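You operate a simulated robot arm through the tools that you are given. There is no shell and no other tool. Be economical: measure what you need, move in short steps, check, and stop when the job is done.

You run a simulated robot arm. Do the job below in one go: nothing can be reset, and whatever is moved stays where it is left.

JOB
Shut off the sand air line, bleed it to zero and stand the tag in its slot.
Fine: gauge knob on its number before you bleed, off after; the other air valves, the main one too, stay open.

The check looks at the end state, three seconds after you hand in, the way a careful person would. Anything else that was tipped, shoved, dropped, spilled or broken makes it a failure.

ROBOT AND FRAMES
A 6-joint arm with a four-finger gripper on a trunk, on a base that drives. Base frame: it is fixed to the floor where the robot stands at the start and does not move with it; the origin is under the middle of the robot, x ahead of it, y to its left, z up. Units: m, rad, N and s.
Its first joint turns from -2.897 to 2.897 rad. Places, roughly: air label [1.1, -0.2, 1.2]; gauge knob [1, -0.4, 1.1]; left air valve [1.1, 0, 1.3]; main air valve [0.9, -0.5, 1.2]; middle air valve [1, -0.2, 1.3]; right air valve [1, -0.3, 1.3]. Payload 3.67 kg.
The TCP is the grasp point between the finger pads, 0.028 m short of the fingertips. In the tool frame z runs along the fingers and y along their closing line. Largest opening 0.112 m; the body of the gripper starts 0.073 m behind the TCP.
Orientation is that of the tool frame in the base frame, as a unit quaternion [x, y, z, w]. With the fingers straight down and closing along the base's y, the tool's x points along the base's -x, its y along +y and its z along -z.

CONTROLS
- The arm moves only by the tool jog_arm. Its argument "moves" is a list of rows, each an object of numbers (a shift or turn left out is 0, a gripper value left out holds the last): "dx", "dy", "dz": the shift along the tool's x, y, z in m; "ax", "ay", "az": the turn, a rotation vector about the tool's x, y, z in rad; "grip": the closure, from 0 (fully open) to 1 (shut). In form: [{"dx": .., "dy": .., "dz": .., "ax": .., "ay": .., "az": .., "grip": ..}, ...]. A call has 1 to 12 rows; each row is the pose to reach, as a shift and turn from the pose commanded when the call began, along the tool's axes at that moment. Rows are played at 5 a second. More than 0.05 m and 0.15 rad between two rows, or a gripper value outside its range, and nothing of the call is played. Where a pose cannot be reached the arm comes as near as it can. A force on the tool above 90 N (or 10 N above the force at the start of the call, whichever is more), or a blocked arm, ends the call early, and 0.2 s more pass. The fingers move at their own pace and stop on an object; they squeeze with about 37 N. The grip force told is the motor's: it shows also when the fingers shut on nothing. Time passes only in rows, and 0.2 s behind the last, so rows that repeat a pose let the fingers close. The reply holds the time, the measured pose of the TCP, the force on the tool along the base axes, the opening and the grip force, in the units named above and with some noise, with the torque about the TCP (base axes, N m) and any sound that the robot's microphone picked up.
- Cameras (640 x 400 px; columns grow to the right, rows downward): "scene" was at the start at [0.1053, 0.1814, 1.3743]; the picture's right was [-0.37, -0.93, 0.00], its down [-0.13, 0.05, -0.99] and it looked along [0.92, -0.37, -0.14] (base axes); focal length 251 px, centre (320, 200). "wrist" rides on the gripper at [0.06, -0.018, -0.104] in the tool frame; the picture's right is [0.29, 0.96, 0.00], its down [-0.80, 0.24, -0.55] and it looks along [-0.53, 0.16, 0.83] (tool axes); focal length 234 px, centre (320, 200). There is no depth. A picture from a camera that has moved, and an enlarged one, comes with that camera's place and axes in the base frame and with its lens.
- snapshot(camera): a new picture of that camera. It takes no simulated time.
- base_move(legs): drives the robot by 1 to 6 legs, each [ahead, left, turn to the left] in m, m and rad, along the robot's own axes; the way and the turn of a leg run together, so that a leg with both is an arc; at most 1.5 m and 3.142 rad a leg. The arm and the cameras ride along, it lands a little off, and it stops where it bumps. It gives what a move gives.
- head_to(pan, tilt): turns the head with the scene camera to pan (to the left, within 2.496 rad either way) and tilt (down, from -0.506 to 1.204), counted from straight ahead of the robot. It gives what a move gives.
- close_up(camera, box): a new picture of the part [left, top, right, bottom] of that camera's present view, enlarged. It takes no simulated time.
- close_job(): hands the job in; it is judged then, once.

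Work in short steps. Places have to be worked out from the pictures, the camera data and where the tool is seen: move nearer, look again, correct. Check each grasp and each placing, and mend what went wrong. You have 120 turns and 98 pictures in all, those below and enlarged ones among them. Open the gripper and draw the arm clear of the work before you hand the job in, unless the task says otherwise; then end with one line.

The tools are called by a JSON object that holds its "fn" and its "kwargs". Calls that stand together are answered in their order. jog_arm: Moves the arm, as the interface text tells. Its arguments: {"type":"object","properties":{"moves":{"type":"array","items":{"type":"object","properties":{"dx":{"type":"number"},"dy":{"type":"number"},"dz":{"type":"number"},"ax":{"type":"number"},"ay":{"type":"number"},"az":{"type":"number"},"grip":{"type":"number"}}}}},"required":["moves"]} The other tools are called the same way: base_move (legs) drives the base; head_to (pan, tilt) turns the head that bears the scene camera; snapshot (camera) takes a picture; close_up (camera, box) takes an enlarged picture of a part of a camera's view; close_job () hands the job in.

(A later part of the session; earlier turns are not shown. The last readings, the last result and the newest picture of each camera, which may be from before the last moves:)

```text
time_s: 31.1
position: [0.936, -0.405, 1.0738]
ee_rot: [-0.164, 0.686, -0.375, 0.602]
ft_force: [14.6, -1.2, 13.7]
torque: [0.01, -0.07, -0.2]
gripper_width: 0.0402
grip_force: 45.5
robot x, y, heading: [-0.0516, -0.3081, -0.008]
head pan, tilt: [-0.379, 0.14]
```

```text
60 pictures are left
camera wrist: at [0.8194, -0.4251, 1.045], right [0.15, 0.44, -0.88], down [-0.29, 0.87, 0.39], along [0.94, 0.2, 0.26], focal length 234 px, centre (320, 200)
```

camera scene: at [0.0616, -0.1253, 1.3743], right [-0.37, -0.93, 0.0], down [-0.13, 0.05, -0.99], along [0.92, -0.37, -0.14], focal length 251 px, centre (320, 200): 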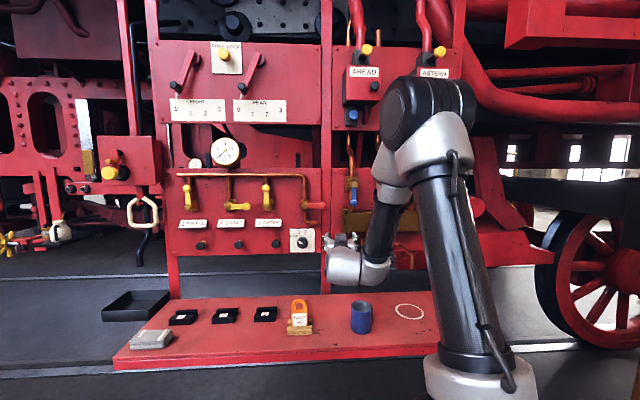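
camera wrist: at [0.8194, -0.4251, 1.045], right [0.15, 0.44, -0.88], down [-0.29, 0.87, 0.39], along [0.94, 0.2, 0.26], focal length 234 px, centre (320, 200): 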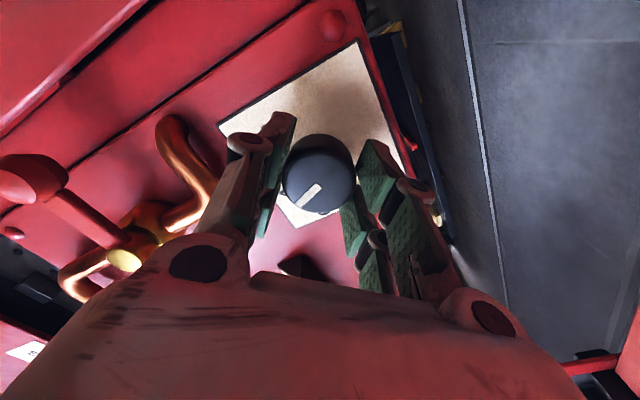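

The pointer stays fixed relative to the gripper, so the knob follows. I finish the remaining 0.70 rad.

{"fn": "jog_arm", "kwargs": {"moves": [{"az": 0.12, "grip": 0.68}, {"az": 0.24, "grip": 0.68}, {"az": 0.36, "grip": 0.68}, {"az": 0.48, "grip": 0.68}, {"az": 0.6, "grip": 0.68}, {"az": 0.696, "grip": 0.68}, {"az": 0.696, "grip": 0.68}]}}

{"fn": "snapshot", "kwargs": {"camera": "wrist"}}

{"fn": "close_up", "kwargs": {"camera": "scene", "box": [150, 120, 350, 260]}}

```text
time_s: 32.7
position: [0.9364, -0.4044, 1.0731]
ee_rot: [0.081, 0.701, -0.148, 0.693]
ft_force: [18.9, 9.1, 12.6]
torque: [0.11, 0.31, 0.35]
gripper_width: 0.0401
grip_force: 44.7
robot x, y, heading: [-0.0475, -0.3047, -0.004]
head pan, tilt: [-0.379, 0.14]
```

```text
59 pictures are left
camera wrist: at [0.8297, -0.3944, 1.016], right [0.3, 0.88, -0.38], down [-0.43, 0.48, 0.77], along [0.85, -0.06, 0.52], focal length 234 px, centre (320, 200)
```

wrist: 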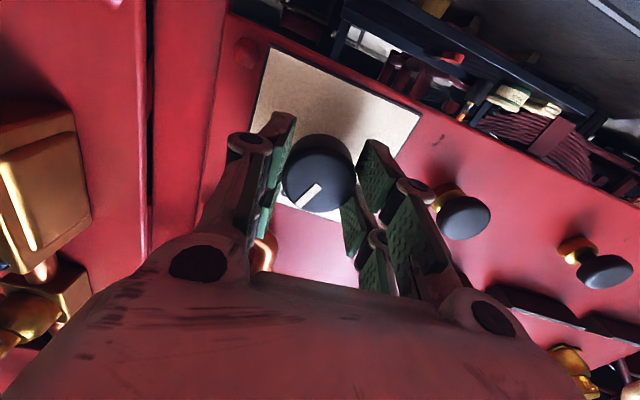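

```text
2.86 times, centred on (250, 190) of scene
camera zoom: at [0.0614, -0.1262, 1.3742], right [-0.37, -0.93, 0.0], down [-0.13, 0.05, -0.99], along [0.92, -0.37, -0.14], focal length 717 px, centre (520, 229)
```

zoom: 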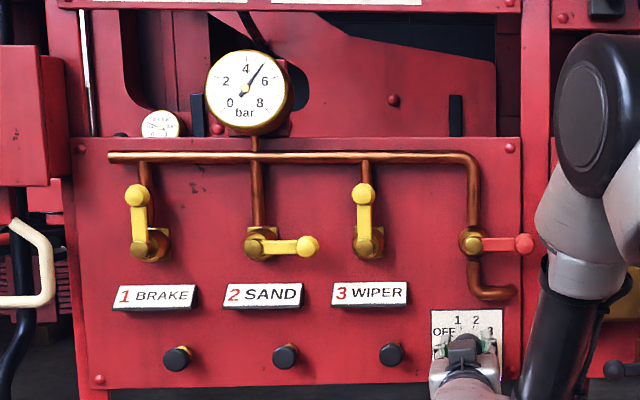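

The gauge now reads about 5 bar. I release, back off and check the pointer.

{"fn": "jog_arm", "kwargs": {"moves": [{"grip": 0.5}, {"grip": 0.4}, {"grip": 0.4}, {"dz": -0.04, "grip": 0.4}, {"dz": -0.075, "grip": 0.4}, {"dz": -0.075, "grip": 0.4}]}}

{"fn": "snapshot", "kwargs": {"camera": "wrist"}}

{"fn": "close_up", "kwargs": {"camera": "scene", "box": [150, 120, 350, 260]}}

```text
time_s: 34.1
position: [0.865, -0.381, 1.0713]
ee_rot: [0.08, 0.701, -0.147, 0.693]
ft_force: [-0.2, 0.3, -0.1]
torque: [0.02, 0.01, 0.03]
gripper_width: 0.0671
grip_force: 0.1
robot x, y, heading: [-0.0452, -0.31, -0.004]
head pan, tilt: [-0.379, 0.14]
```

```text
57 pictures are left
camera wrist: at [0.7582, -0.3716, 1.0144], right [0.3, 0.88, -0.38], down [-0.43, 0.48, 0.77], along [0.85, -0.07, 0.52], focal length 234 px, centre (320, 200)
```

wrist: 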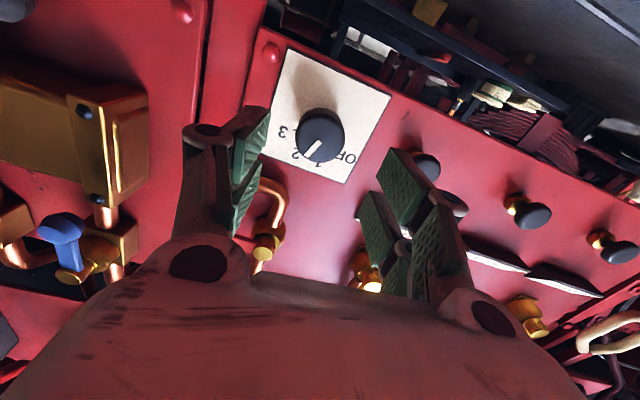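

```text
2.86 times, centred on (250, 190) of scene
camera zoom: at [0.0612, -0.1267, 1.3743], right [-0.37, -0.93, 0.0], down [-0.13, 0.05, -0.99], along [0.92, -0.37, -0.14], focal length 717 px, centre (520, 229)
```

zoom: 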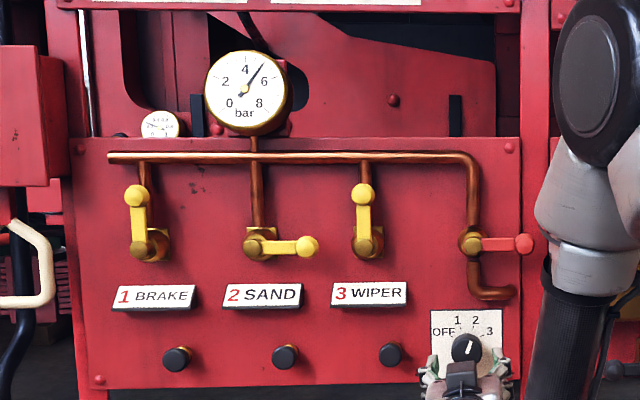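

The knob points at 2 and the gauge reads 5 bar. The sand bleed button is at about (1.04,-0.182,1.07); I drive 0.24 m left along the panel to reach it.

{"fn": "base_move", "kwargs": {"legs": [[0.077, 0.227, 0]]}}

{"fn": "snapshot", "kwargs": {"camera": "wrist"}}

{"fn": "close_up", "kwargs": {"camera": "scene", "box": [220, 120, 420, 260]}}

```text
time_s: 35.9
position: [0.9435, -0.1567, 1.0722]
ee_rot: [0.08, 0.701, -0.148, 0.693]
ft_force: [0.5, -0.1, 0.6]
torque: [0.0, 0.0, 0.0]
gripper_width: 0.0672
grip_force: 0.0
robot x, y, heading: [0.0345, -0.0818, -0.006]
head pan, tilt: [-0.379, 0.14]
```

```text
55 pictures are left
camera wrist: at [0.8366, -0.1464, 1.0145], right [0.3, 0.88, -0.38], down [-0.43, 0.48, 0.77], along [0.85, -0.07, 0.52], focal length 234 px, centre (320, 200)
```

wrist: 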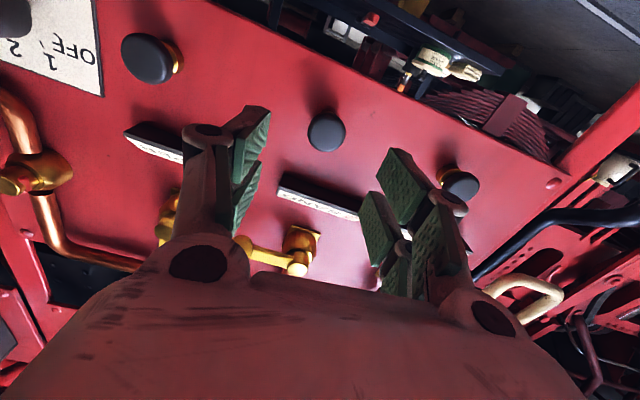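

```text
2.86 times, centred on (320, 190) of scene
camera zoom: at [0.1395, 0.0991, 1.3743], right [-0.38, -0.93, 0.0], down [-0.13, 0.05, -0.99], along [0.92, -0.37, -0.14], focal length 717 px, centre (320, 229)
```

zoom: 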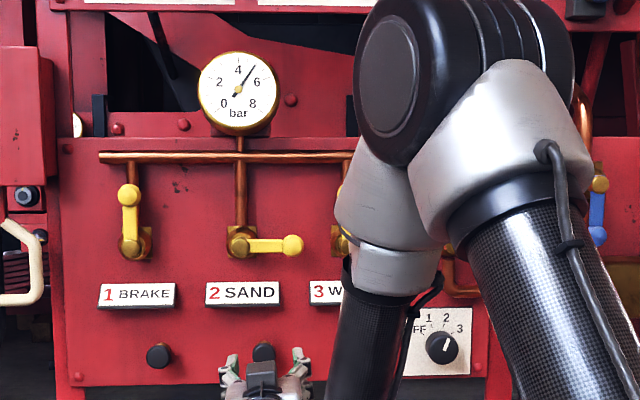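

The button is aligned with the tool axis within 4 mm. I close the fingers, approach, and press gradually.

{"fn": "jog_arm", "kwargs": {"moves": [{"dy": 0.004, "grip": 1}, {"dy": 0.004, "grip": 1}, {"dy": 0.004, "dz": 0.03, "grip": 1}, {"dy": 0.004, "dz": 0.06, "grip": 1}, {"dy": 0.004, "dz": 0.068, "grip": 1}, {"dy": 0.004, "dz": 0.073, "grip": 1}, {"dy": 0.004, "dz": 0.077, "grip": 1}, {"dy": 0.004, "dz": 0.077, "grip": 1}]}}

{"fn": "close_up", "kwargs": {"camera": "scene", "box": [220, 120, 420, 260]}}

```text
time_s: 37.6
position: [1.0123, -0.1757, 1.0718]
ee_rot: [0.078, 0.702, -0.147, 0.692]
ft_force: [-56.9, 5.7, 13.3]
torque: [-0.13, -0.18, -0.27]
gripper_width: 0.006
grip_force: 35.9
robot x, y, heading: [0.0326, -0.0807, -0.006]
head pan, tilt: [-0.379, 0.14]
heard: click
stopped in row 8: the force on the tool passed its limit at 92 N (the readings are from after the stop); the commanded pose is now the measured one
```

```text
2.86 times, centred on (320, 190) of scene
camera zoom: at [0.1345, 0.0997, 1.3745], right [-0.38, -0.93, 0.0], down [-0.13, 0.05, -0.99], along [0.92, -0.37, -0.14], focal length 717 px, centre (320, 229)
```

zoom: 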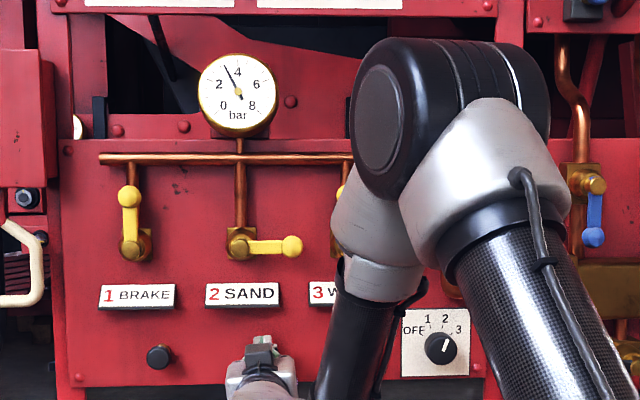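

A click, and the gauge falls (about 3 bar). I hold the button, easing slightly.

{"fn": "jog_arm", "kwargs": {"moves": [{"dz": 0.0, "grip": 1}, {"dz": 0.0, "grip": 1}, {"dz": 0.0, "grip": 1}, {"dz": 0.0, "grip": 1}, {"dz": 0.0, "grip": 1}, {"dz": 0.0, "grip": 1}, {"dz": 0.0, "grip": 1}, {"dz": 0.0, "grip": 1}]}}

{"fn": "close_up", "kwargs": {"camera": "scene", "box": [220, 120, 420, 260]}}

```text
time_s: 39.4
position: [1.0108, -0.1738, 1.0715]
ee_rot: [0.08, 0.702, -0.147, 0.692]
ft_force: [-76.1, 13.4, 12.3]
torque: [-0.04, -0.21, -0.24]
gripper_width: 0.006
grip_force: 35.5
robot x, y, heading: [0.0357, -0.0836, -0.006]
head pan, tilt: [-0.379, 0.14]
```

```text
2.86 times, centred on (320, 190) of scene
camera zoom: at [0.1344, 0.0999, 1.3745], right [-0.37, -0.93, 0.0], down [-0.13, 0.05, -0.99], along [0.92, -0.37, -0.14], focal length 717 px, centre (320, 229)
```

zoom: 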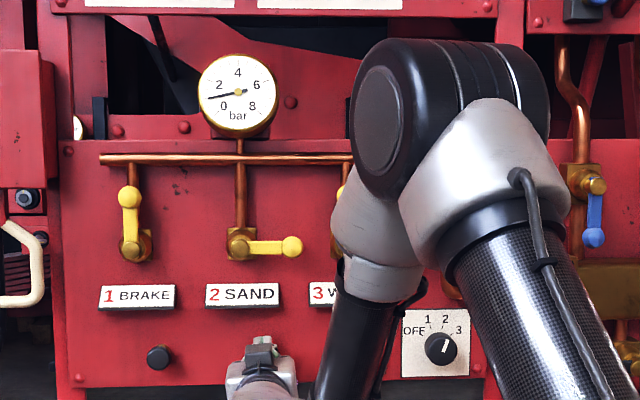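

Around 1 bar and falling. I keep holding.

{"fn": "jog_arm", "kwargs": {"moves": [{"grip": 1}, {"grip": 1}, {"grip": 1}, {"grip": 1}, {"grip": 1}, {"grip": 1}, {"grip": 1}, {"grip": 1}, {"grip": 1}, {"grip": 1}, {"grip": 1}, {"grip": 1}]}}

{"fn": "jog_arm", "kwargs": {"moves": [{"grip": 1}, {"grip": 1}, {"grip": 1}, {"grip": 1}, {"grip": 1}, {"grip": 1}, {"grip": 1}, {"grip": 1}, {"grip": 1}, {"grip": 1}, {"grip": 1}, {"grip": 1}]}}

{"fn": "close_up", "kwargs": {"camera": "scene", "box": [260, 120, 324, 160]}}

```text
time_s: 42.0
position: [1.0115, -0.1742, 1.07]
ee_rot: [0.079, 0.703, -0.148, 0.692]
ft_force: [-75.0, 15.7, 10.1]
torque: [-0.04, -0.07, -0.14]
gripper_width: 0.0058
grip_force: 35.6
robot x, y, heading: [0.0288, -0.0817, -0.007]
head pan, tilt: [-0.379, 0.14]
```

```text
time_s: 44.6
position: [1.012, -0.1752, 1.0712]
ee_rot: [0.078, 0.703, -0.147, 0.692]
ft_force: [-75.5, 17.6, 9.7]
torque: [0.02, -0.03, -0.15]
gripper_width: 0.0061
grip_force: 35.7
robot x, y, heading: [0.0354, -0.0802, -0.007]
head pan, tilt: [-0.379, 0.14]
```

```text
10.00 times, centred on (292, 140) of scene
camera zoom: at [0.1346, 0.1002, 1.3744], right [-0.37, -0.93, 0.0], down [-0.13, 0.05, -0.99], along [0.92, -0.37, -0.14], focal length 2509 px, centre (600, 800)
```

zoom: 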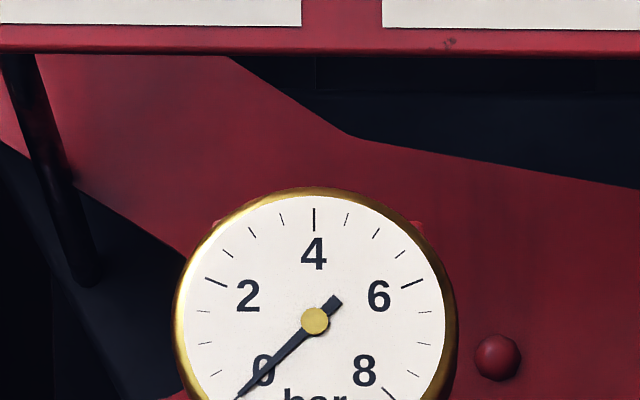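

The gauge reads 0. I hold a little longer, then release and recheck.

{"fn": "jog_arm", "kwargs": {"moves": [{"grip": 1}, {"grip": 1}, {"grip": 1}, {"grip": 1}, {"grip": 1}, {"grip": 1}, {"grip": 1}, {"grip": 1}, {"dz": -0.02, "grip": 1}, {"dz": -0.06, "grip": 1}, {"dz": -0.09, "grip": 0.7}, {"dz": -0.09, "grip": 0.4}]}}

{"fn": "close_up", "kwargs": {"camera": "scene", "box": [220, 120, 420, 260]}}

{"fn": "snapshot", "kwargs": {"camera": "wrist"}}

```text
time_s: 47.2
position: [0.9296, -0.1469, 1.0696]
ee_rot: [0.078, 0.703, -0.147, 0.691]
ft_force: [0.0, 0.0, -0.8]
torque: [0.0, 0.02, 0.03]
gripper_width: 0.0676
grip_force: 0.0
robot x, y, heading: [0.03, -0.0811, -0.003]
head pan, tilt: [-0.379, 0.14]
```

```text
2.86 times, centred on (320, 190) of scene
camera zoom: at [0.1383, 0.0992, 1.3743], right [-0.38, -0.93, 0.0], down [-0.13, 0.05, -0.99], along [0.92, -0.37, -0.14], focal length 717 px, centre (320, 229)
```

zoom: 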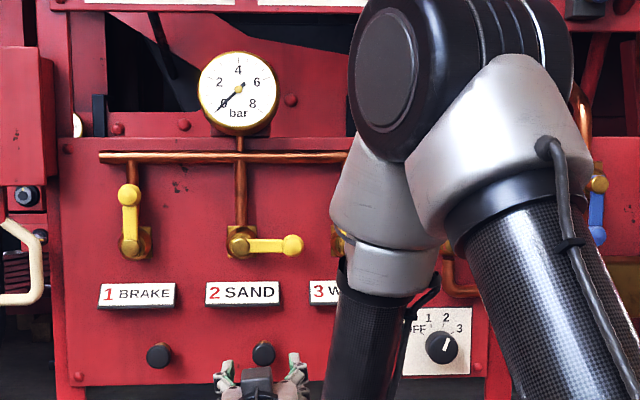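

```text
49 pictures are left
camera wrist: at [0.8226, -0.1372, 1.0131], right [0.29, 0.88, -0.38], down [-0.42, 0.48, 0.77], along [0.86, -0.06, 0.51], focal length 234 px, centre (320, 200)
```

wrist: 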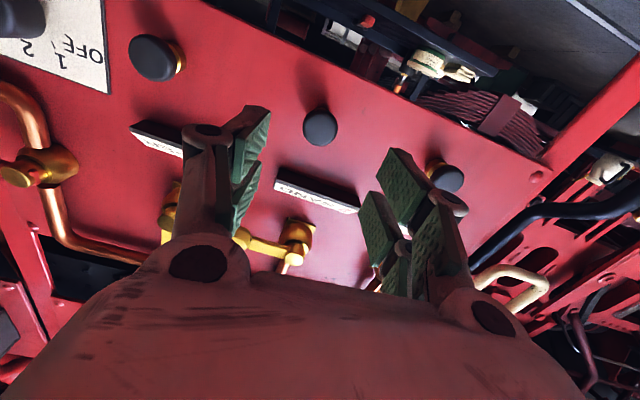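

Pressure stays at zero. Back to the knob: drive 0.243 m right along the panel.

{"fn": "base_move", "kwargs": {"legs": [[-0.079, -0.23, 0]]}}

{"fn": "snapshot", "kwargs": {"camera": "wrist"}}

```text
time_s: 49.0
position: [0.8504, -0.3793, 1.0694]
ee_rot: [0.08, 0.703, -0.147, 0.691]
ft_force: [0.0, 0.2, -0.2]
torque: [-0.01, 0.02, 0.0]
gripper_width: 0.0671
grip_force: 0.1
robot x, y, heading: [-0.0501, -0.3122, -0.006]
head pan, tilt: [-0.379, 0.14]
```

```text
48 pictures are left
camera wrist: at [0.7421, -0.368, 1.013], right [0.29, 0.88, -0.38], down [-0.42, 0.48, 0.77], along [0.86, -0.06, 0.51], focal length 234 px, centre (320, 200)
```

wrist: 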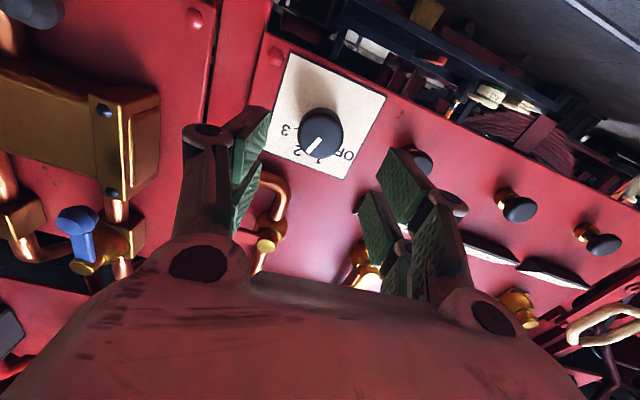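

Nearly aligned (5 mm low). I correct, advance 89 mm and grip the knob.

{"fn": "jog_arm", "kwargs": {"moves": [{"dx": -0.0055, "dy": 0.0018, "dz": 0.03, "grip": 0.4}, {"dx": -0.0055, "dy": 0.0018, "dz": 0.065, "grip": 0.4}, {"dx": -0.0055, "dy": 0.0018, "dz": 0.089, "grip": 0.4}, {"dx": -0.0055, "dy": 0.0018, "dz": 0.089, "grip": 0.55}, {"dx": -0.0055, "dy": 0.0018, "dz": 0.089, "grip": 0.68}, {"dx": -0.0055, "dy": 0.0018, "dz": 0.089, "grip": 0.68}, {"dx": -0.0055, "dy": 0.0018, "dz": 0.089, "grip": 0.68}]}}

{"fn": "snapshot", "kwargs": {"camera": "wrist"}}

```text
time_s: 50.6
position: [0.9349, -0.4036, 1.0743]
ee_rot: [0.078, 0.704, -0.148, 0.691]
ft_force: [8.2, 6.7, 0.2]
torque: [0.1, 0.34, 0.48]
gripper_width: 0.0398
grip_force: 45.2
robot x, y, heading: [-0.0467, -0.3151, -0.013]
head pan, tilt: [-0.379, 0.14]
```

```text
47 pictures are left
camera wrist: at [0.8276, -0.3937, 1.0181], right [0.29, 0.88, -0.38], down [-0.42, 0.48, 0.77], along [0.86, -0.06, 0.51], focal length 234 px, centre (320, 200)
```

wrist: 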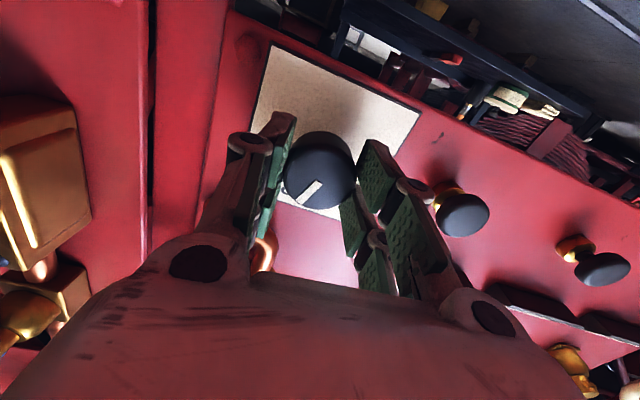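

Gripped at 40 mm. I turn it counterclockwise 1.40 rad back to OFF.

{"fn": "jog_arm", "kwargs": {"moves": [{"az": -0.13, "grip": 0.68}, {"az": -0.26, "grip": 0.68}, {"az": -0.39, "grip": 0.68}, {"az": -0.52, "grip": 0.68}, {"az": -0.65, "grip": 0.68}, {"az": -0.78, "grip": 0.68}, {"az": -0.91, "grip": 0.68}, {"az": -1.04, "grip": 0.68}, {"az": -1.17, "grip": 0.68}, {"az": -1.3, "grip": 0.68}, {"az": -1.4, "grip": 0.68}, {"az": -1.4, "grip": 0.68}]}}

{"fn": "jog_arm", "kwargs": {"moves": [{"grip": 0.5}, {"grip": 0.4}, {"grip": 0.4}, {"dz": -0.04, "grip": 0.4}, {"dz": -0.08, "grip": 0.4}, {"dz": -0.08, "grip": 0.4}]}}

{"fn": "close_up", "kwargs": {"camera": "scene", "box": [150, 120, 350, 260]}}

{"fn": "snapshot", "kwargs": {"camera": "wrist"}}

```text
time_s: 53.2
position: [0.9348, -0.4043, 1.0739]
ee_rot: [-0.392, 0.589, -0.558, 0.433]
ft_force: [4.6, 6.7, 4.8]
torque: [-0.07, -0.19, -0.23]
gripper_width: 0.04
grip_force: 45.0
robot x, y, heading: [-0.0502, -0.308, -0.009]
head pan, tilt: [-0.379, 0.14]
```

```text
time_s: 54.6
position: [0.8592, -0.3796, 1.0733]
ee_rot: [-0.392, 0.589, -0.558, 0.433]
ft_force: [0.1, 0.5, -0.8]
torque: [0.0, -0.01, 0.0]
gripper_width: 0.0672
grip_force: 0.0
robot x, y, heading: [-0.0495, -0.3118, -0.005]
head pan, tilt: [-0.379, 0.14]
```

```text
2.86 times, centred on (250, 190) of scene
camera zoom: at [0.0581, -0.1308, 1.3743], right [-0.38, -0.93, 0.0], down [-0.13, 0.05, -0.99], along [0.92, -0.37, -0.14], focal length 717 px, centre (520, 229)
```

zoom: 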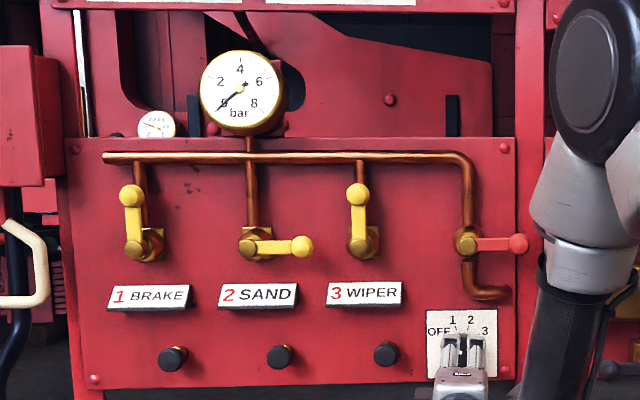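

```text
45 pictures are left
camera wrist: at [0.7404, -0.4049, 1.0888], right [-0.07, -0.21, -0.98], down [-0.27, 0.95, -0.18], along [0.96, 0.25, -0.12], focal length 234 px, centre (320, 200)
```

wrist: 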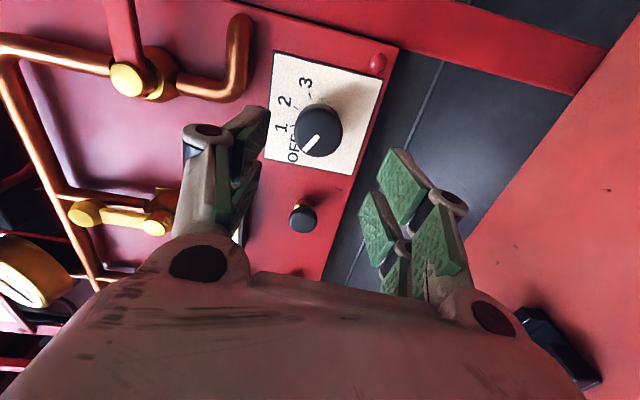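

The knob is back at OFF with the gauge at 0. Now I look at the tag, its stand and slot 2.

{"fn": "close_up", "kwargs": {"camera": "scene", "box": [160, 280, 340, 360]}}

{"fn": "close_up", "kwargs": {"camera": "scene", "box": [265, 285, 345, 345]}}

{"fn": "snapshot", "kwargs": {"camera": "scene"}}

```text
3.56 times, centred on (250, 320) of scene
camera zoom: at [0.0581, -0.1308, 1.3743], right [-0.38, -0.93, 0.0], down [-0.13, 0.05, -0.99], along [0.92, -0.37, -0.14], focal length 892 px, centre (569, -227)
```

zoom: 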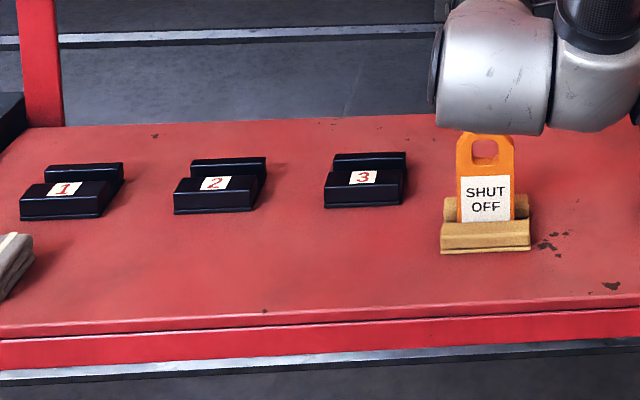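

```text
6.67 times, centred on (305, 315) of scene
camera zoom: at [0.0581, -0.1308, 1.3743], right [-0.38, -0.93, 0.0], down [-0.13, 0.05, -0.99], along [0.92, -0.37, -0.14], focal length 1673 px, centre (420, -567)
```

zoom: 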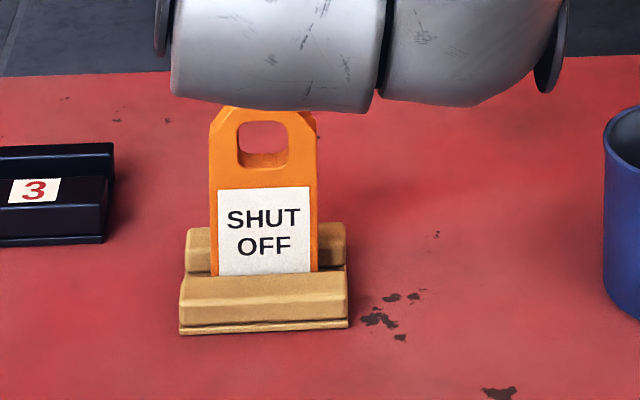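

```text
42 pictures are left
camera scene: at [0.0581, -0.1308, 1.3743], right [-0.38, -0.93, 0.0], down [-0.13, 0.05, -0.99], along [0.92, -0.37, -0.14], focal length 251 px, centre (320, 200)
```

scene: 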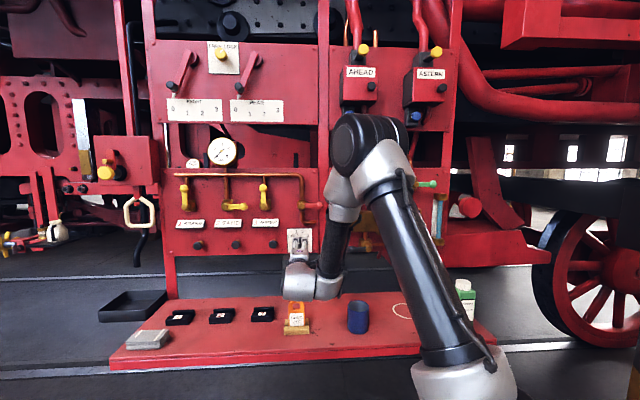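

The tag stands in a wooden stand aligned with the panel; slots are two-ridge holders with the same alignment. I raise the tool and pitch it down, ending with the fingers closing across the tag's faces (along the panel normal).

{"fn": "jog_arm", "kwargs": {"moves": [{"dz": -0.02, "dy": -0.02, "ax": -0.06}, {"dz": -0.04, "dy": -0.045, "ax": -0.2}, {"dz": -0.06, "dy": -0.07, "ax": -0.34}, {"dz": -0.075, "dy": -0.095, "ax": -0.48}, {"dz": -0.085, "dy": -0.12, "ax": -0.62}, {"dz": -0.085, "dy": -0.13, "dx": -0.009, "ax": -0.76}, {"dz": -0.085, "dy": -0.13, "dx": -0.009, "ax": -0.9}, {"dz": -0.085, "dy": -0.13, "dx": -0.009, "ax": -1.04}, {"dz": -0.085, "dy": -0.13, "dx": -0.009, "ax": -1.18}, {"dz": -0.085, "dy": -0.13, "dx": -0.009, "ax": -1.32}, {"dz": -0.085, "dy": -0.13, "dx": -0.009, "ax": -1.46}, {"dz": -0.085, "dy": -0.13, "dx": -0.009, "ax": -1.57}]}}

{"fn": "snapshot", "kwargs": {"camera": "wrist"}}

{"fn": "snapshot", "kwargs": {"camera": "scene"}}

```text
time_s: 57.2
position: [0.7774, -0.3518, 1.2061]
ee_rot: [-0.584, 0.811, 0.023, 0.029]
ft_force: [-0.3, 0.0, 0.8]
torque: [0.0, -0.01, 0.0]
gripper_width: 0.0674
grip_force: 0.0
robot x, y, heading: [-0.0474, -0.3133, -0.005]
head pan, tilt: [-0.379, 0.14]
```

```text
41 pictures are left
camera wrist: at [0.7728, -0.422, 1.3059], right [-1.0, 0.03, -0.02], down [0.01, 0.79, 0.61], along [0.03, 0.61, -0.79], focal length 234 px, centre (320, 200)
```

wrist: 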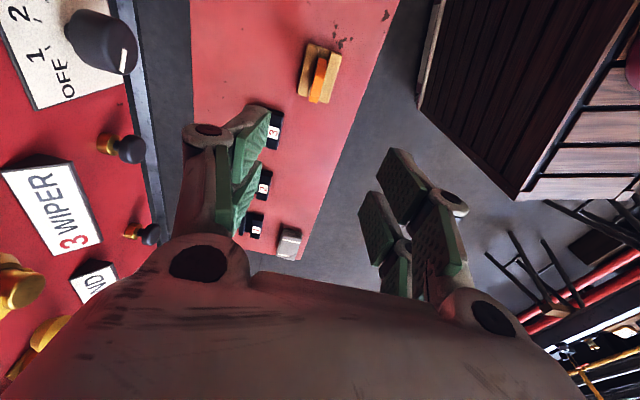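

```text
40 pictures are left
camera scene: at [0.0577, -0.1307, 1.3743], right [-0.38, -0.93, 0.0], down [-0.13, 0.05, -0.99], along [0.92, -0.37, -0.14], focal length 251 px, centre (320, 200)
```

scene: 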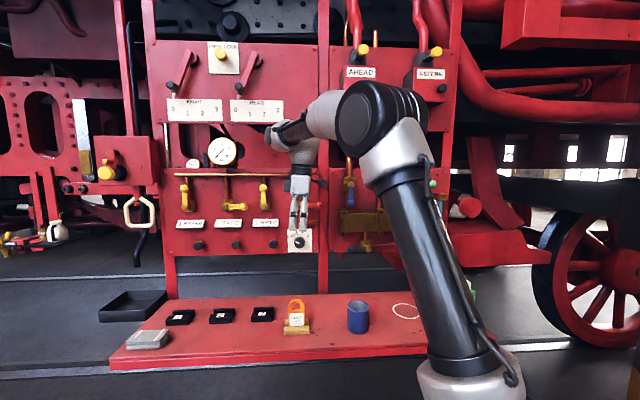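

The tool points down above the tag with closing line along the panel normal. I correct the slight tilt and descend to z≈1.05 for a closer look, opening to ~67 mm.

{"fn": "jog_arm", "kwargs": {"moves": [{"dz": 0.04, "ay": 0.03, "dx": 0.001, "dy": -0.001}, {"dz": 0.08, "ay": 0.06, "dx": 0.003, "dy": -0.002}, {"dz": 0.12, "ay": 0.074, "dx": 0.004, "dy": -0.004}, {"dz": 0.155, "ay": 0.074, "dx": 0.0048, "dy": -0.005}, {"dz": 0.155, "ay": 0.074, "dx": 0.0048, "dy": -0.005}]}}

{"fn": "snapshot", "kwargs": {"camera": "wrist"}}

{"fn": "close_up", "kwargs": {"camera": "scene", "box": [225, 230, 375, 350]}}

```text
time_s: 58.4
position: [0.7837, -0.3477, 1.0492]
ee_rot: [-0.585, 0.811, 0.001, -0.001]
ft_force: [-0.8, 0.1, 0.1]
torque: [0.0, 0.0, -0.01]
gripper_width: 0.0673
grip_force: 0.1
robot x, y, heading: [-0.0501, -0.3123, -0.009]
head pan, tilt: [-0.379, 0.14]
```

```text
39 pictures are left
camera wrist: at [0.7814, -0.41, 1.1548], right [-1.0, 0.03, 0.0], down [0.03, 0.83, 0.55], along [0.02, 0.55, -0.83], focal length 234 px, centre (320, 200)
```

wrist: 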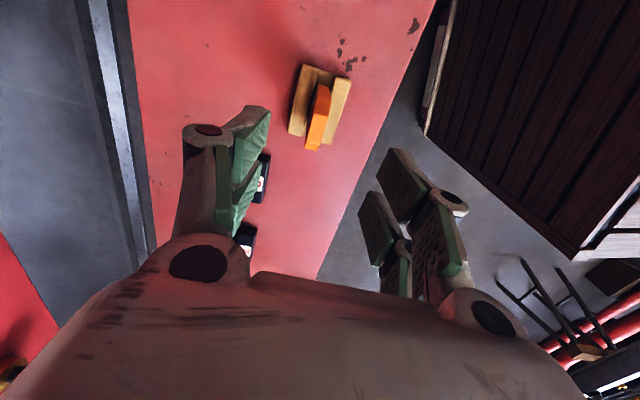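

```text
3.33 times, centred on (300, 290) of scene
camera zoom: at [0.0579, -0.1308, 1.3743], right [-0.38, -0.93, 0.0], down [-0.13, 0.05, -0.99], along [0.92, -0.37, -0.14], focal length 836 px, centre (387, -100)
```

zoom: 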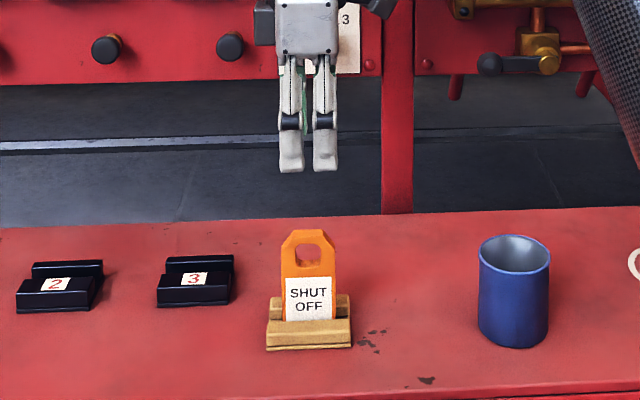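

Lateral alignment in the scene view looks good. I zoom in on the tag in the wrist view for the along-normal position.

{"fn": "close_up", "kwargs": {"camera": "wrist", "box": [260, 50, 380, 170]}}

```text
3.33 times, centred on (320, 110) of wrist
camera zoom: at [0.7814, -0.41, 1.1548], right [-1.0, 0.03, 0.0], down [0.03, 0.83, 0.55], along [0.02, 0.55, -0.83], focal length 781 px, centre (320, 500)
```

zoom: 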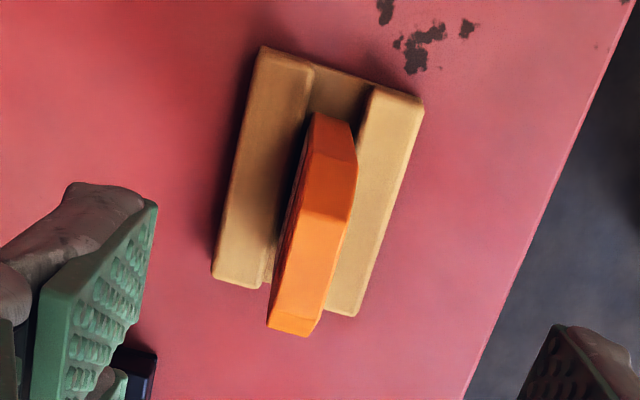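

Tag top centre ≈ (0.786,-0.344,0.947), thickness ~12 mm, tool nearly centred. I descend 139 mm (tips at ~0.882, above the stand ridge) and close.

{"fn": "jog_arm", "kwargs": {"moves": [{"dx": -0.003, "dz": 0.04, "grip": 0.4}, {"dx": -0.003, "dz": 0.08, "grip": 0.4}, {"dx": -0.003, "dz": 0.11, "grip": 0.4}, {"dx": -0.003, "dz": 0.125, "grip": 0.4}, {"dx": -0.003, "dz": 0.139, "grip": 0.4}, {"dx": -0.003, "dz": 0.139, "grip": 0.4}]}}

{"fn": "snapshot", "kwargs": {"camera": "wrist"}}

{"fn": "close_up", "kwargs": {"camera": "scene", "box": [225, 230, 375, 350]}}

```text
time_s: 59.8
position: [0.7858, -0.3452, 0.9116]
ee_rot: [-0.585, 0.811, -0.001, -0.001]
ft_force: [-0.4, -0.5, -0.1]
torque: [-0.04, 0.01, 0.0]
gripper_width: 0.0671
grip_force: 0.1
robot x, y, heading: [-0.0495, -0.3138, -0.005]
head pan, tilt: [-0.379, 0.14]
```

```text
36 pictures are left
camera wrist: at [0.7828, -0.4077, 1.0166], right [-1.0, 0.03, 0.0], down [0.03, 0.83, 0.55], along [0.02, 0.55, -0.83], focal length 234 px, centre (320, 200)
```

wrist: 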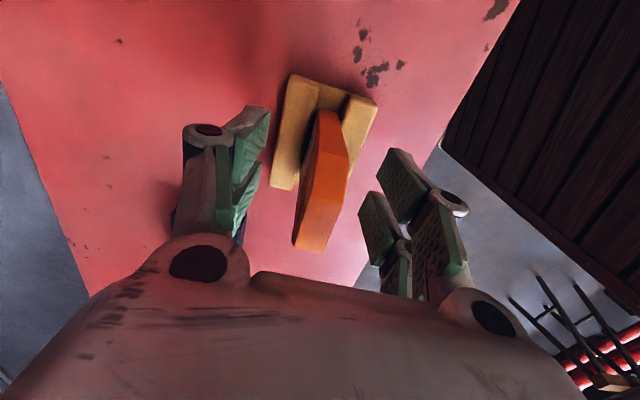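

```text
3.33 times, centred on (300, 290) of scene
camera zoom: at [0.058, -0.1308, 1.3743], right [-0.38, -0.93, 0.0], down [-0.13, 0.05, -0.99], along [0.92, -0.37, -0.14], focal length 836 px, centre (387, -100)
```

zoom: 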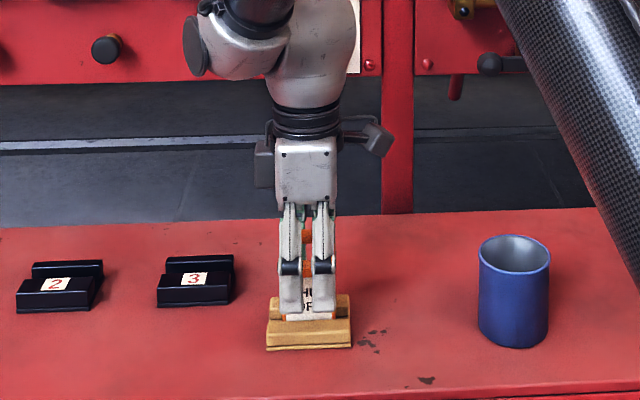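

Centred on the tag, tips above the stand. Close gently and check.

{"fn": "jog_arm", "kwargs": {"moves": [{"grip": 0.6}, {"grip": 0.8}, {"grip": 0.95}, {"grip": 0.95}, {"grip": 0.95}]}}

{"fn": "snapshot", "kwargs": {"camera": "wrist"}}

```text
time_s: 61.0
position: [0.7856, -0.344, 0.9114]
ee_rot: [-0.584, 0.812, 0.0, -0.001]
ft_force: [-0.1, 0.1, 0.2]
torque: [0.01, -0.01, 0.04]
gripper_width: 0.0132
grip_force: 36.9
robot x, y, heading: [-0.0494, -0.3125, -0.005]
head pan, tilt: [-0.379, 0.14]
```

```text
34 pictures are left
camera wrist: at [0.7828, -0.4077, 1.0168], right [-1.0, 0.03, 0.0], down [0.03, 0.83, 0.55], along [0.02, 0.55, -0.83], focal length 234 px, centre (320, 200)
```

wrist: 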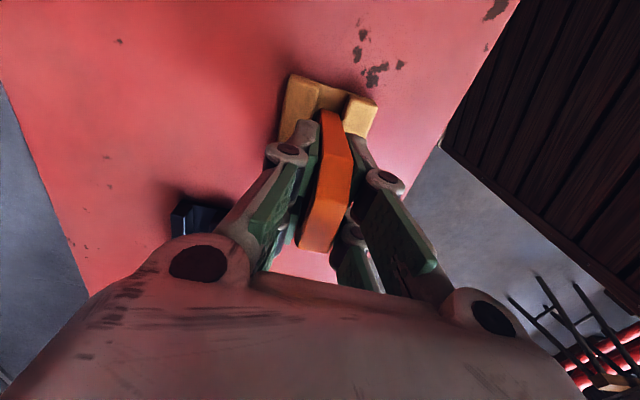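

Held at 13 mm. I lift straight up 0.12 m and check that the stand stays.

{"fn": "jog_arm", "kwargs": {"moves": [{"dz": -0.01, "grip": 0.95}, {"dz": -0.025, "grip": 0.95}, {"dz": -0.04, "grip": 0.95}, {"dz": -0.07, "grip": 0.95}, {"dz": -0.1, "grip": 0.95}, {"dz": -0.12, "grip": 0.95}, {"dz": -0.12, "grip": 0.95}]}}

{"fn": "close_up", "kwargs": {"camera": "scene", "box": [165, 240, 345, 350]}}

{"fn": "snapshot", "kwargs": {"camera": "wrist"}}

```text
time_s: 62.6
position: [0.7851, -0.3443, 1.0292]
ee_rot: [-0.584, 0.812, 0.0, -0.002]
ft_force: [0.3, 0.1, -1.3]
torque: [-0.02, 0.04, -0.03]
gripper_width: 0.0133
grip_force: 37.0
robot x, y, heading: [-0.0502, -0.313, -0.005]
head pan, tilt: [-0.379, 0.14]
```

```text
3.56 times, centred on (255, 295) of scene
camera zoom: at [0.0581, -0.1308, 1.3743], right [-0.38, -0.93, 0.0], down [-0.13, 0.05, -0.99], along [0.92, -0.37, -0.14], focal length 892 px, centre (551, -138)
```

zoom: 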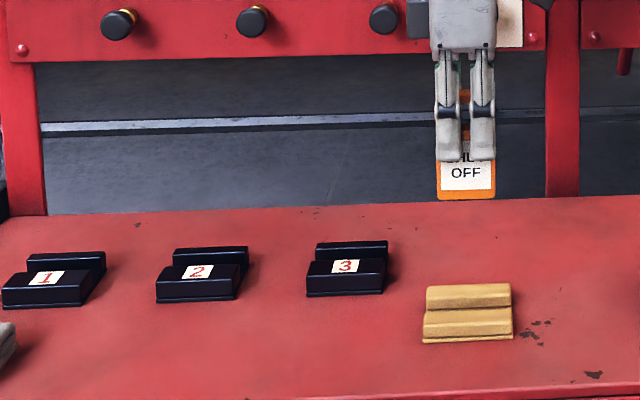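

```text
32 pictures are left
camera wrist: at [0.7825, -0.4074, 1.136], right [-1.0, 0.03, 0.0], down [0.03, 0.83, 0.55], along [0.02, 0.55, -0.83], focal length 234 px, centre (320, 200)
```

wrist: 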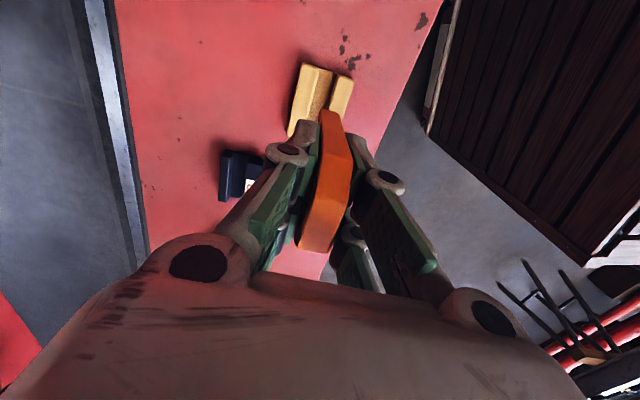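

The tag is held upright and the stand is undisturbed. Slot 2 lies about (+0.151,+0.222) from the stand. I zoom the present view of the empty stand groove as reference, then drive the base by that displacement.

{"fn": "close_up", "kwargs": {"camera": "wrist", "box": [250, 40, 410, 160]}}

{"fn": "base_move", "kwargs": {"legs": [[0.15, 0.223, 0]]}}

{"fn": "snapshot", "kwargs": {"camera": "wrist"}}

{"fn": "snapshot", "kwargs": {"camera": "scene"}}

```text
3.33 times, centred on (330, 100) of wrist
camera zoom: at [0.7825, -0.4074, 1.136], right [-1.0, 0.03, 0.0], down [0.03, 0.83, 0.55], along [0.02, 0.55, -0.83], focal length 781 px, centre (287, 533)
```

zoom: 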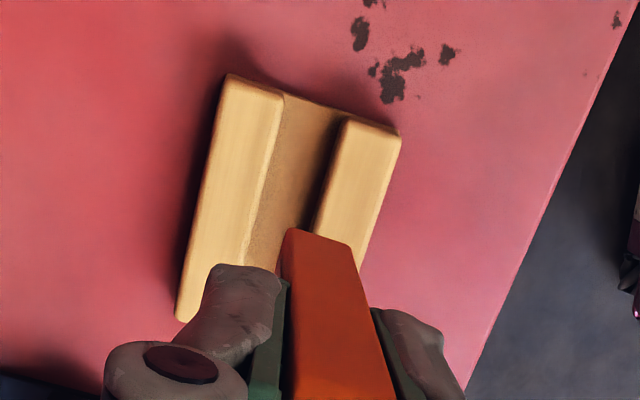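

```text
time_s: 64.5
position: [0.9372, -0.1216, 1.0316]
ee_rot: [-0.584, 0.812, 0.0, -0.001]
ft_force: [-0.1, 0.0, -1.0]
torque: [0.0, -0.01, -0.01]
gripper_width: 0.0134
grip_force: 37.1
robot x, y, heading: [0.1049, -0.0872, -0.006]
head pan, tilt: [-0.379, 0.14]
```

```text
30 pictures are left
camera wrist: at [0.9352, -0.1842, 1.1357], right [-1.0, 0.03, 0.0], down [0.03, 0.83, 0.55], along [0.02, 0.55, -0.83], focal length 234 px, centre (320, 200)
```

wrist: 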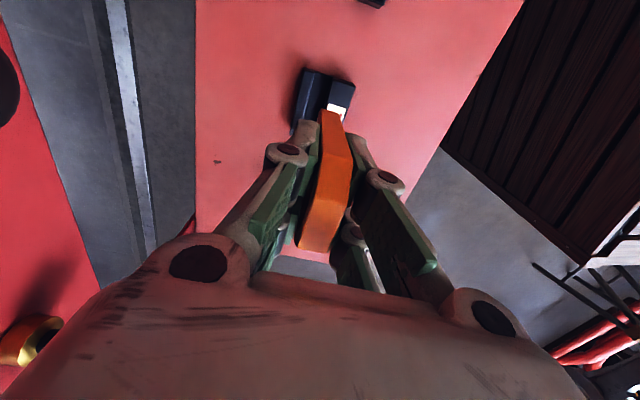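

```text
29 pictures are left
camera scene: at [0.2109, 0.0929, 1.3743], right [-0.38, -0.93, 0.0], down [-0.13, 0.05, -0.99], along [0.92, -0.37, -0.14], focal length 251 px, centre (320, 200)
```

scene: 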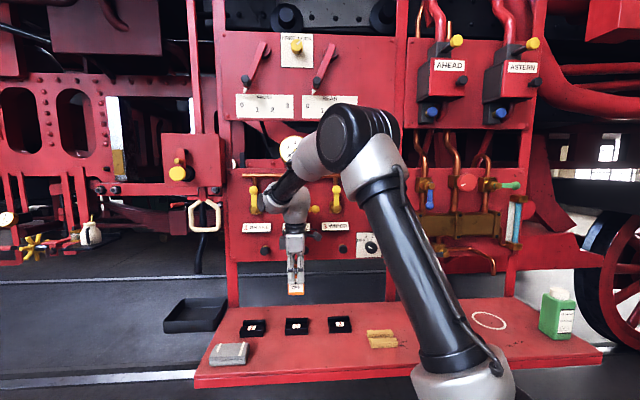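

Base landed well. Zooming the same window to compare slot 2 with the reference.

{"fn": "close_up", "kwargs": {"camera": "wrist", "box": [250, 40, 410, 160]}}

{"fn": "close_up", "kwargs": {"camera": "scene", "box": [230, 260, 370, 350]}}

```text
3.33 times, centred on (330, 100) of wrist
camera zoom: at [0.9352, -0.1842, 1.1357], right [-1.0, 0.03, 0.0], down [0.03, 0.83, 0.55], along [0.02, 0.55, -0.83], focal length 781 px, centre (287, 533)
```

zoom: 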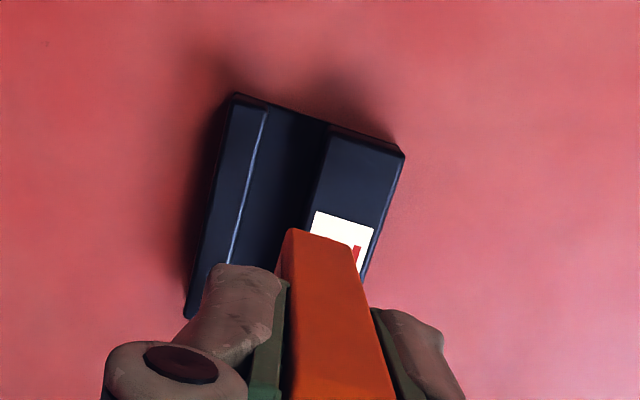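

```text
4.44 times, centred on (300, 305) of scene
camera zoom: at [0.2109, 0.0929, 1.3743], right [-0.38, -0.93, 0.0], down [-0.13, 0.05, -0.99], along [0.92, -0.37, -0.14], focal length 1115 px, centre (409, -267)
```

zoom: 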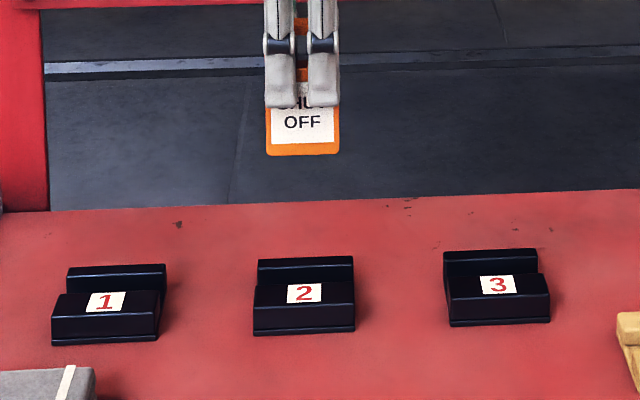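

Slot 2's groove seems ~4 mm further from me (its front block is wider). I zoom more closely for exact groove edges.

{"fn": "close_up", "kwargs": {"camera": "wrist", "box": [290, 60, 354, 112]}}

{"fn": "close_up", "kwargs": {"camera": "scene", "box": [280, 310, 315, 340]}}

```text
7.69 times, centred on (322, 86) of wrist
camera zoom: at [0.9352, -0.1842, 1.1357], right [-1.0, 0.03, 0.0], down [0.03, 0.83, 0.55], along [0.02, 0.55, -0.83], focal length 1801 px, centre (305, 1077)
```

zoom: 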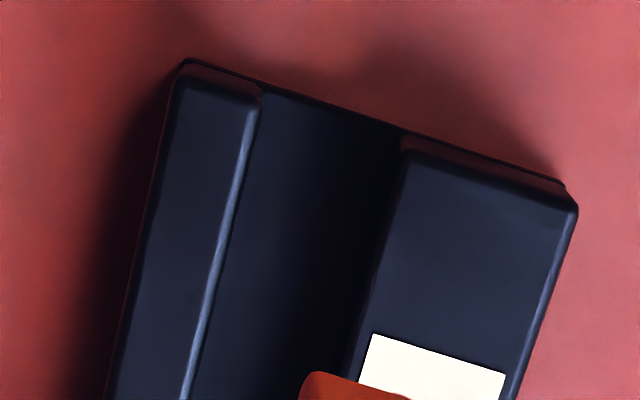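

```text
13.33 times, centred on (298, 325) of scene
camera zoom: at [0.2109, 0.0929, 1.3743], right [-0.38, -0.93, 0.0], down [-0.13, 0.05, -0.99], along [0.92, -0.37, -0.14], focal length 3345 px, centre (620, -1467)
```

zoom: 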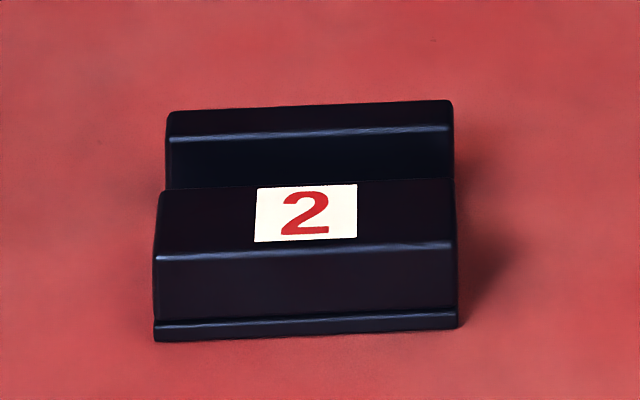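

Groove of slot 2 needs +4.2 mm along the panel normal, ~2 mm left. I apply this and descend to just above the ridges (TCP z≈0.945), then check.

{"fn": "jog_arm", "kwargs": {"moves": [{"dx": -0.002, "dy": -0.0042, "dz": 0.02, "grip": 0.95}, {"dx": -0.002, "dy": -0.0042, "dz": 0.045, "grip": 0.95}, {"dx": -0.002, "dy": -0.0042, "dz": 0.07, "grip": 0.95}, {"dx": -0.002, "dy": -0.0042, "dz": 0.086, "grip": 0.95}, {"dx": -0.002, "dy": -0.0042, "dz": 0.086, "grip": 0.95}]}}

{"fn": "close_up", "kwargs": {"camera": "wrist", "box": [250, 40, 410, 160]}}

{"fn": "close_up", "kwargs": {"camera": "scene", "box": [260, 285, 340, 345]}}

```text
time_s: 65.7
position: [0.9432, -0.1212, 0.9432]
ee_rot: [-0.583, 0.812, 0.0, -0.001]
ft_force: [1.1, -0.8, -1.6]
torque: [0.01, 0.0, -0.01]
gripper_width: 0.0136
grip_force: 37.1
robot x, y, heading: [0.1024, -0.0867, -0.008]
head pan, tilt: [-0.379, 0.14]
```

```text
3.33 times, centred on (330, 100) of wrist
camera zoom: at [0.9401, -0.1843, 1.049], right [-1.0, 0.03, 0.0], down [0.03, 0.83, 0.55], along [0.02, 0.55, -0.83], focal length 781 px, centre (287, 533)
```

zoom: 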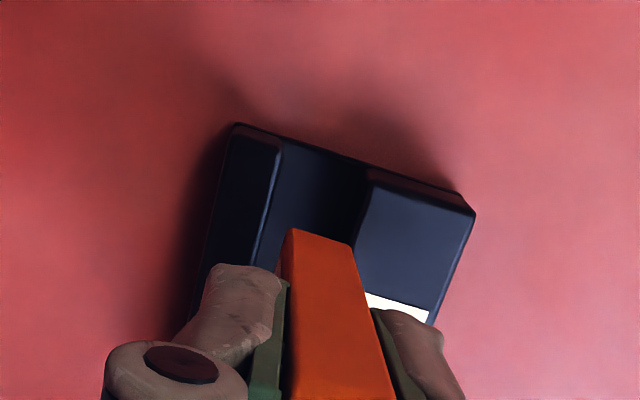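

```text
6.67 times, centred on (300, 315) of scene
camera zoom: at [0.2109, 0.0929, 1.3743], right [-0.38, -0.93, 0.0], down [-0.13, 0.05, -0.99], along [0.92, -0.37, -0.14], focal length 1673 px, centre (453, -567)
```

zoom: 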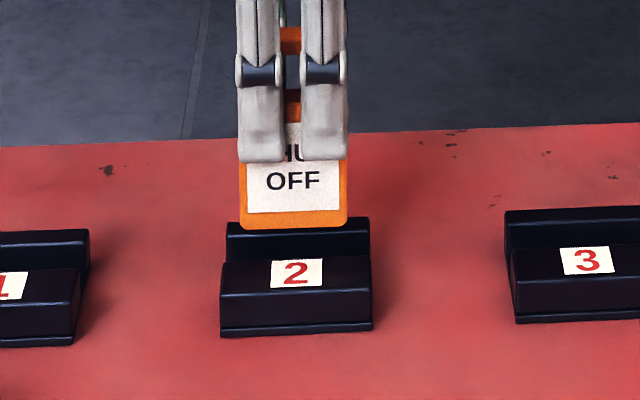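

Along the normal the tag projects into the groove centre; laterally 2 mm right is needed. I lower in small steps into the slot, watching force.

{"fn": "jog_arm", "kwargs": {"moves": [{"dx": 0.002, "dz": 0.008, "grip": 0.95}, {"dx": 0.002, "dz": 0.016, "grip": 0.95}, {"dx": 0.002, "dz": 0.022, "grip": 0.95}, {"dx": 0.002, "dz": 0.026, "grip": 0.95}, {"dx": 0.002, "dz": 0.026, "grip": 0.95}]}}

{"fn": "close_up", "kwargs": {"camera": "wrist", "box": [250, 40, 410, 160]}}

{"fn": "close_up", "kwargs": {"camera": "scene", "box": [260, 285, 340, 345]}}

```text
time_s: 66.9
position: [0.9424, -0.1222, 0.9176]
ee_rot: [-0.584, 0.812, 0.0, -0.001]
ft_force: [0.1, 0.0, -1.0]
torque: [0.04, 0.02, -0.01]
gripper_width: 0.0134
grip_force: 36.5
robot x, y, heading: [0.1037, -0.086, -0.008]
head pan, tilt: [-0.379, 0.14]
```

```text
3.33 times, centred on (330, 100) of wrist
camera zoom: at [0.9394, -0.1855, 1.0233], right [-1.0, 0.03, 0.0], down [0.03, 0.83, 0.55], along [0.02, 0.55, -0.83], focal length 781 px, centre (287, 533)
```

zoom: 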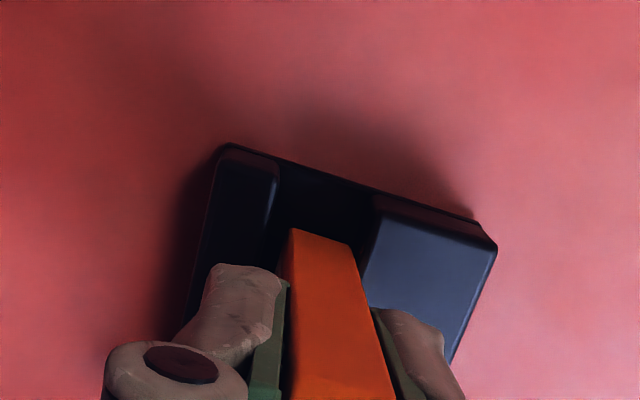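

```text
6.67 times, centred on (300, 315) of scene
camera zoom: at [0.2109, 0.0929, 1.3743], right [-0.38, -0.93, 0.0], down [-0.13, 0.05, -0.99], along [0.92, -0.37, -0.14], focal length 1673 px, centre (453, -567)
```

zoom: 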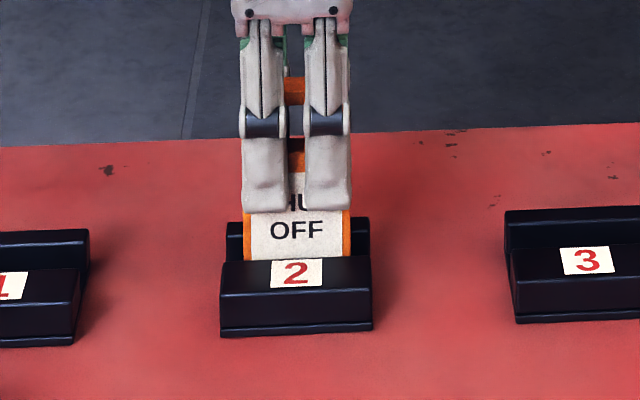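

The tag is now inside the groove. I lower the last ~6 mm.

{"fn": "jog_arm", "kwargs": {"moves": [{"dz": 0.002, "grip": 0.95}, {"dz": 0.004, "grip": 0.95}, {"dz": 0.006, "grip": 0.95}, {"dz": 0.006, "grip": 0.95}]}}

```text
time_s: 67.9
position: [0.9404, -0.1231, 0.9121]
ee_rot: [-0.584, 0.812, 0.0, -0.001]
ft_force: [-0.7, -1.0, 0.8]
torque: [-0.02, 0.0, -0.02]
gripper_width: 0.0133
grip_force: 37.3
robot x, y, heading: [0.1073, -0.0903, -0.002]
head pan, tilt: [-0.379, 0.14]
```

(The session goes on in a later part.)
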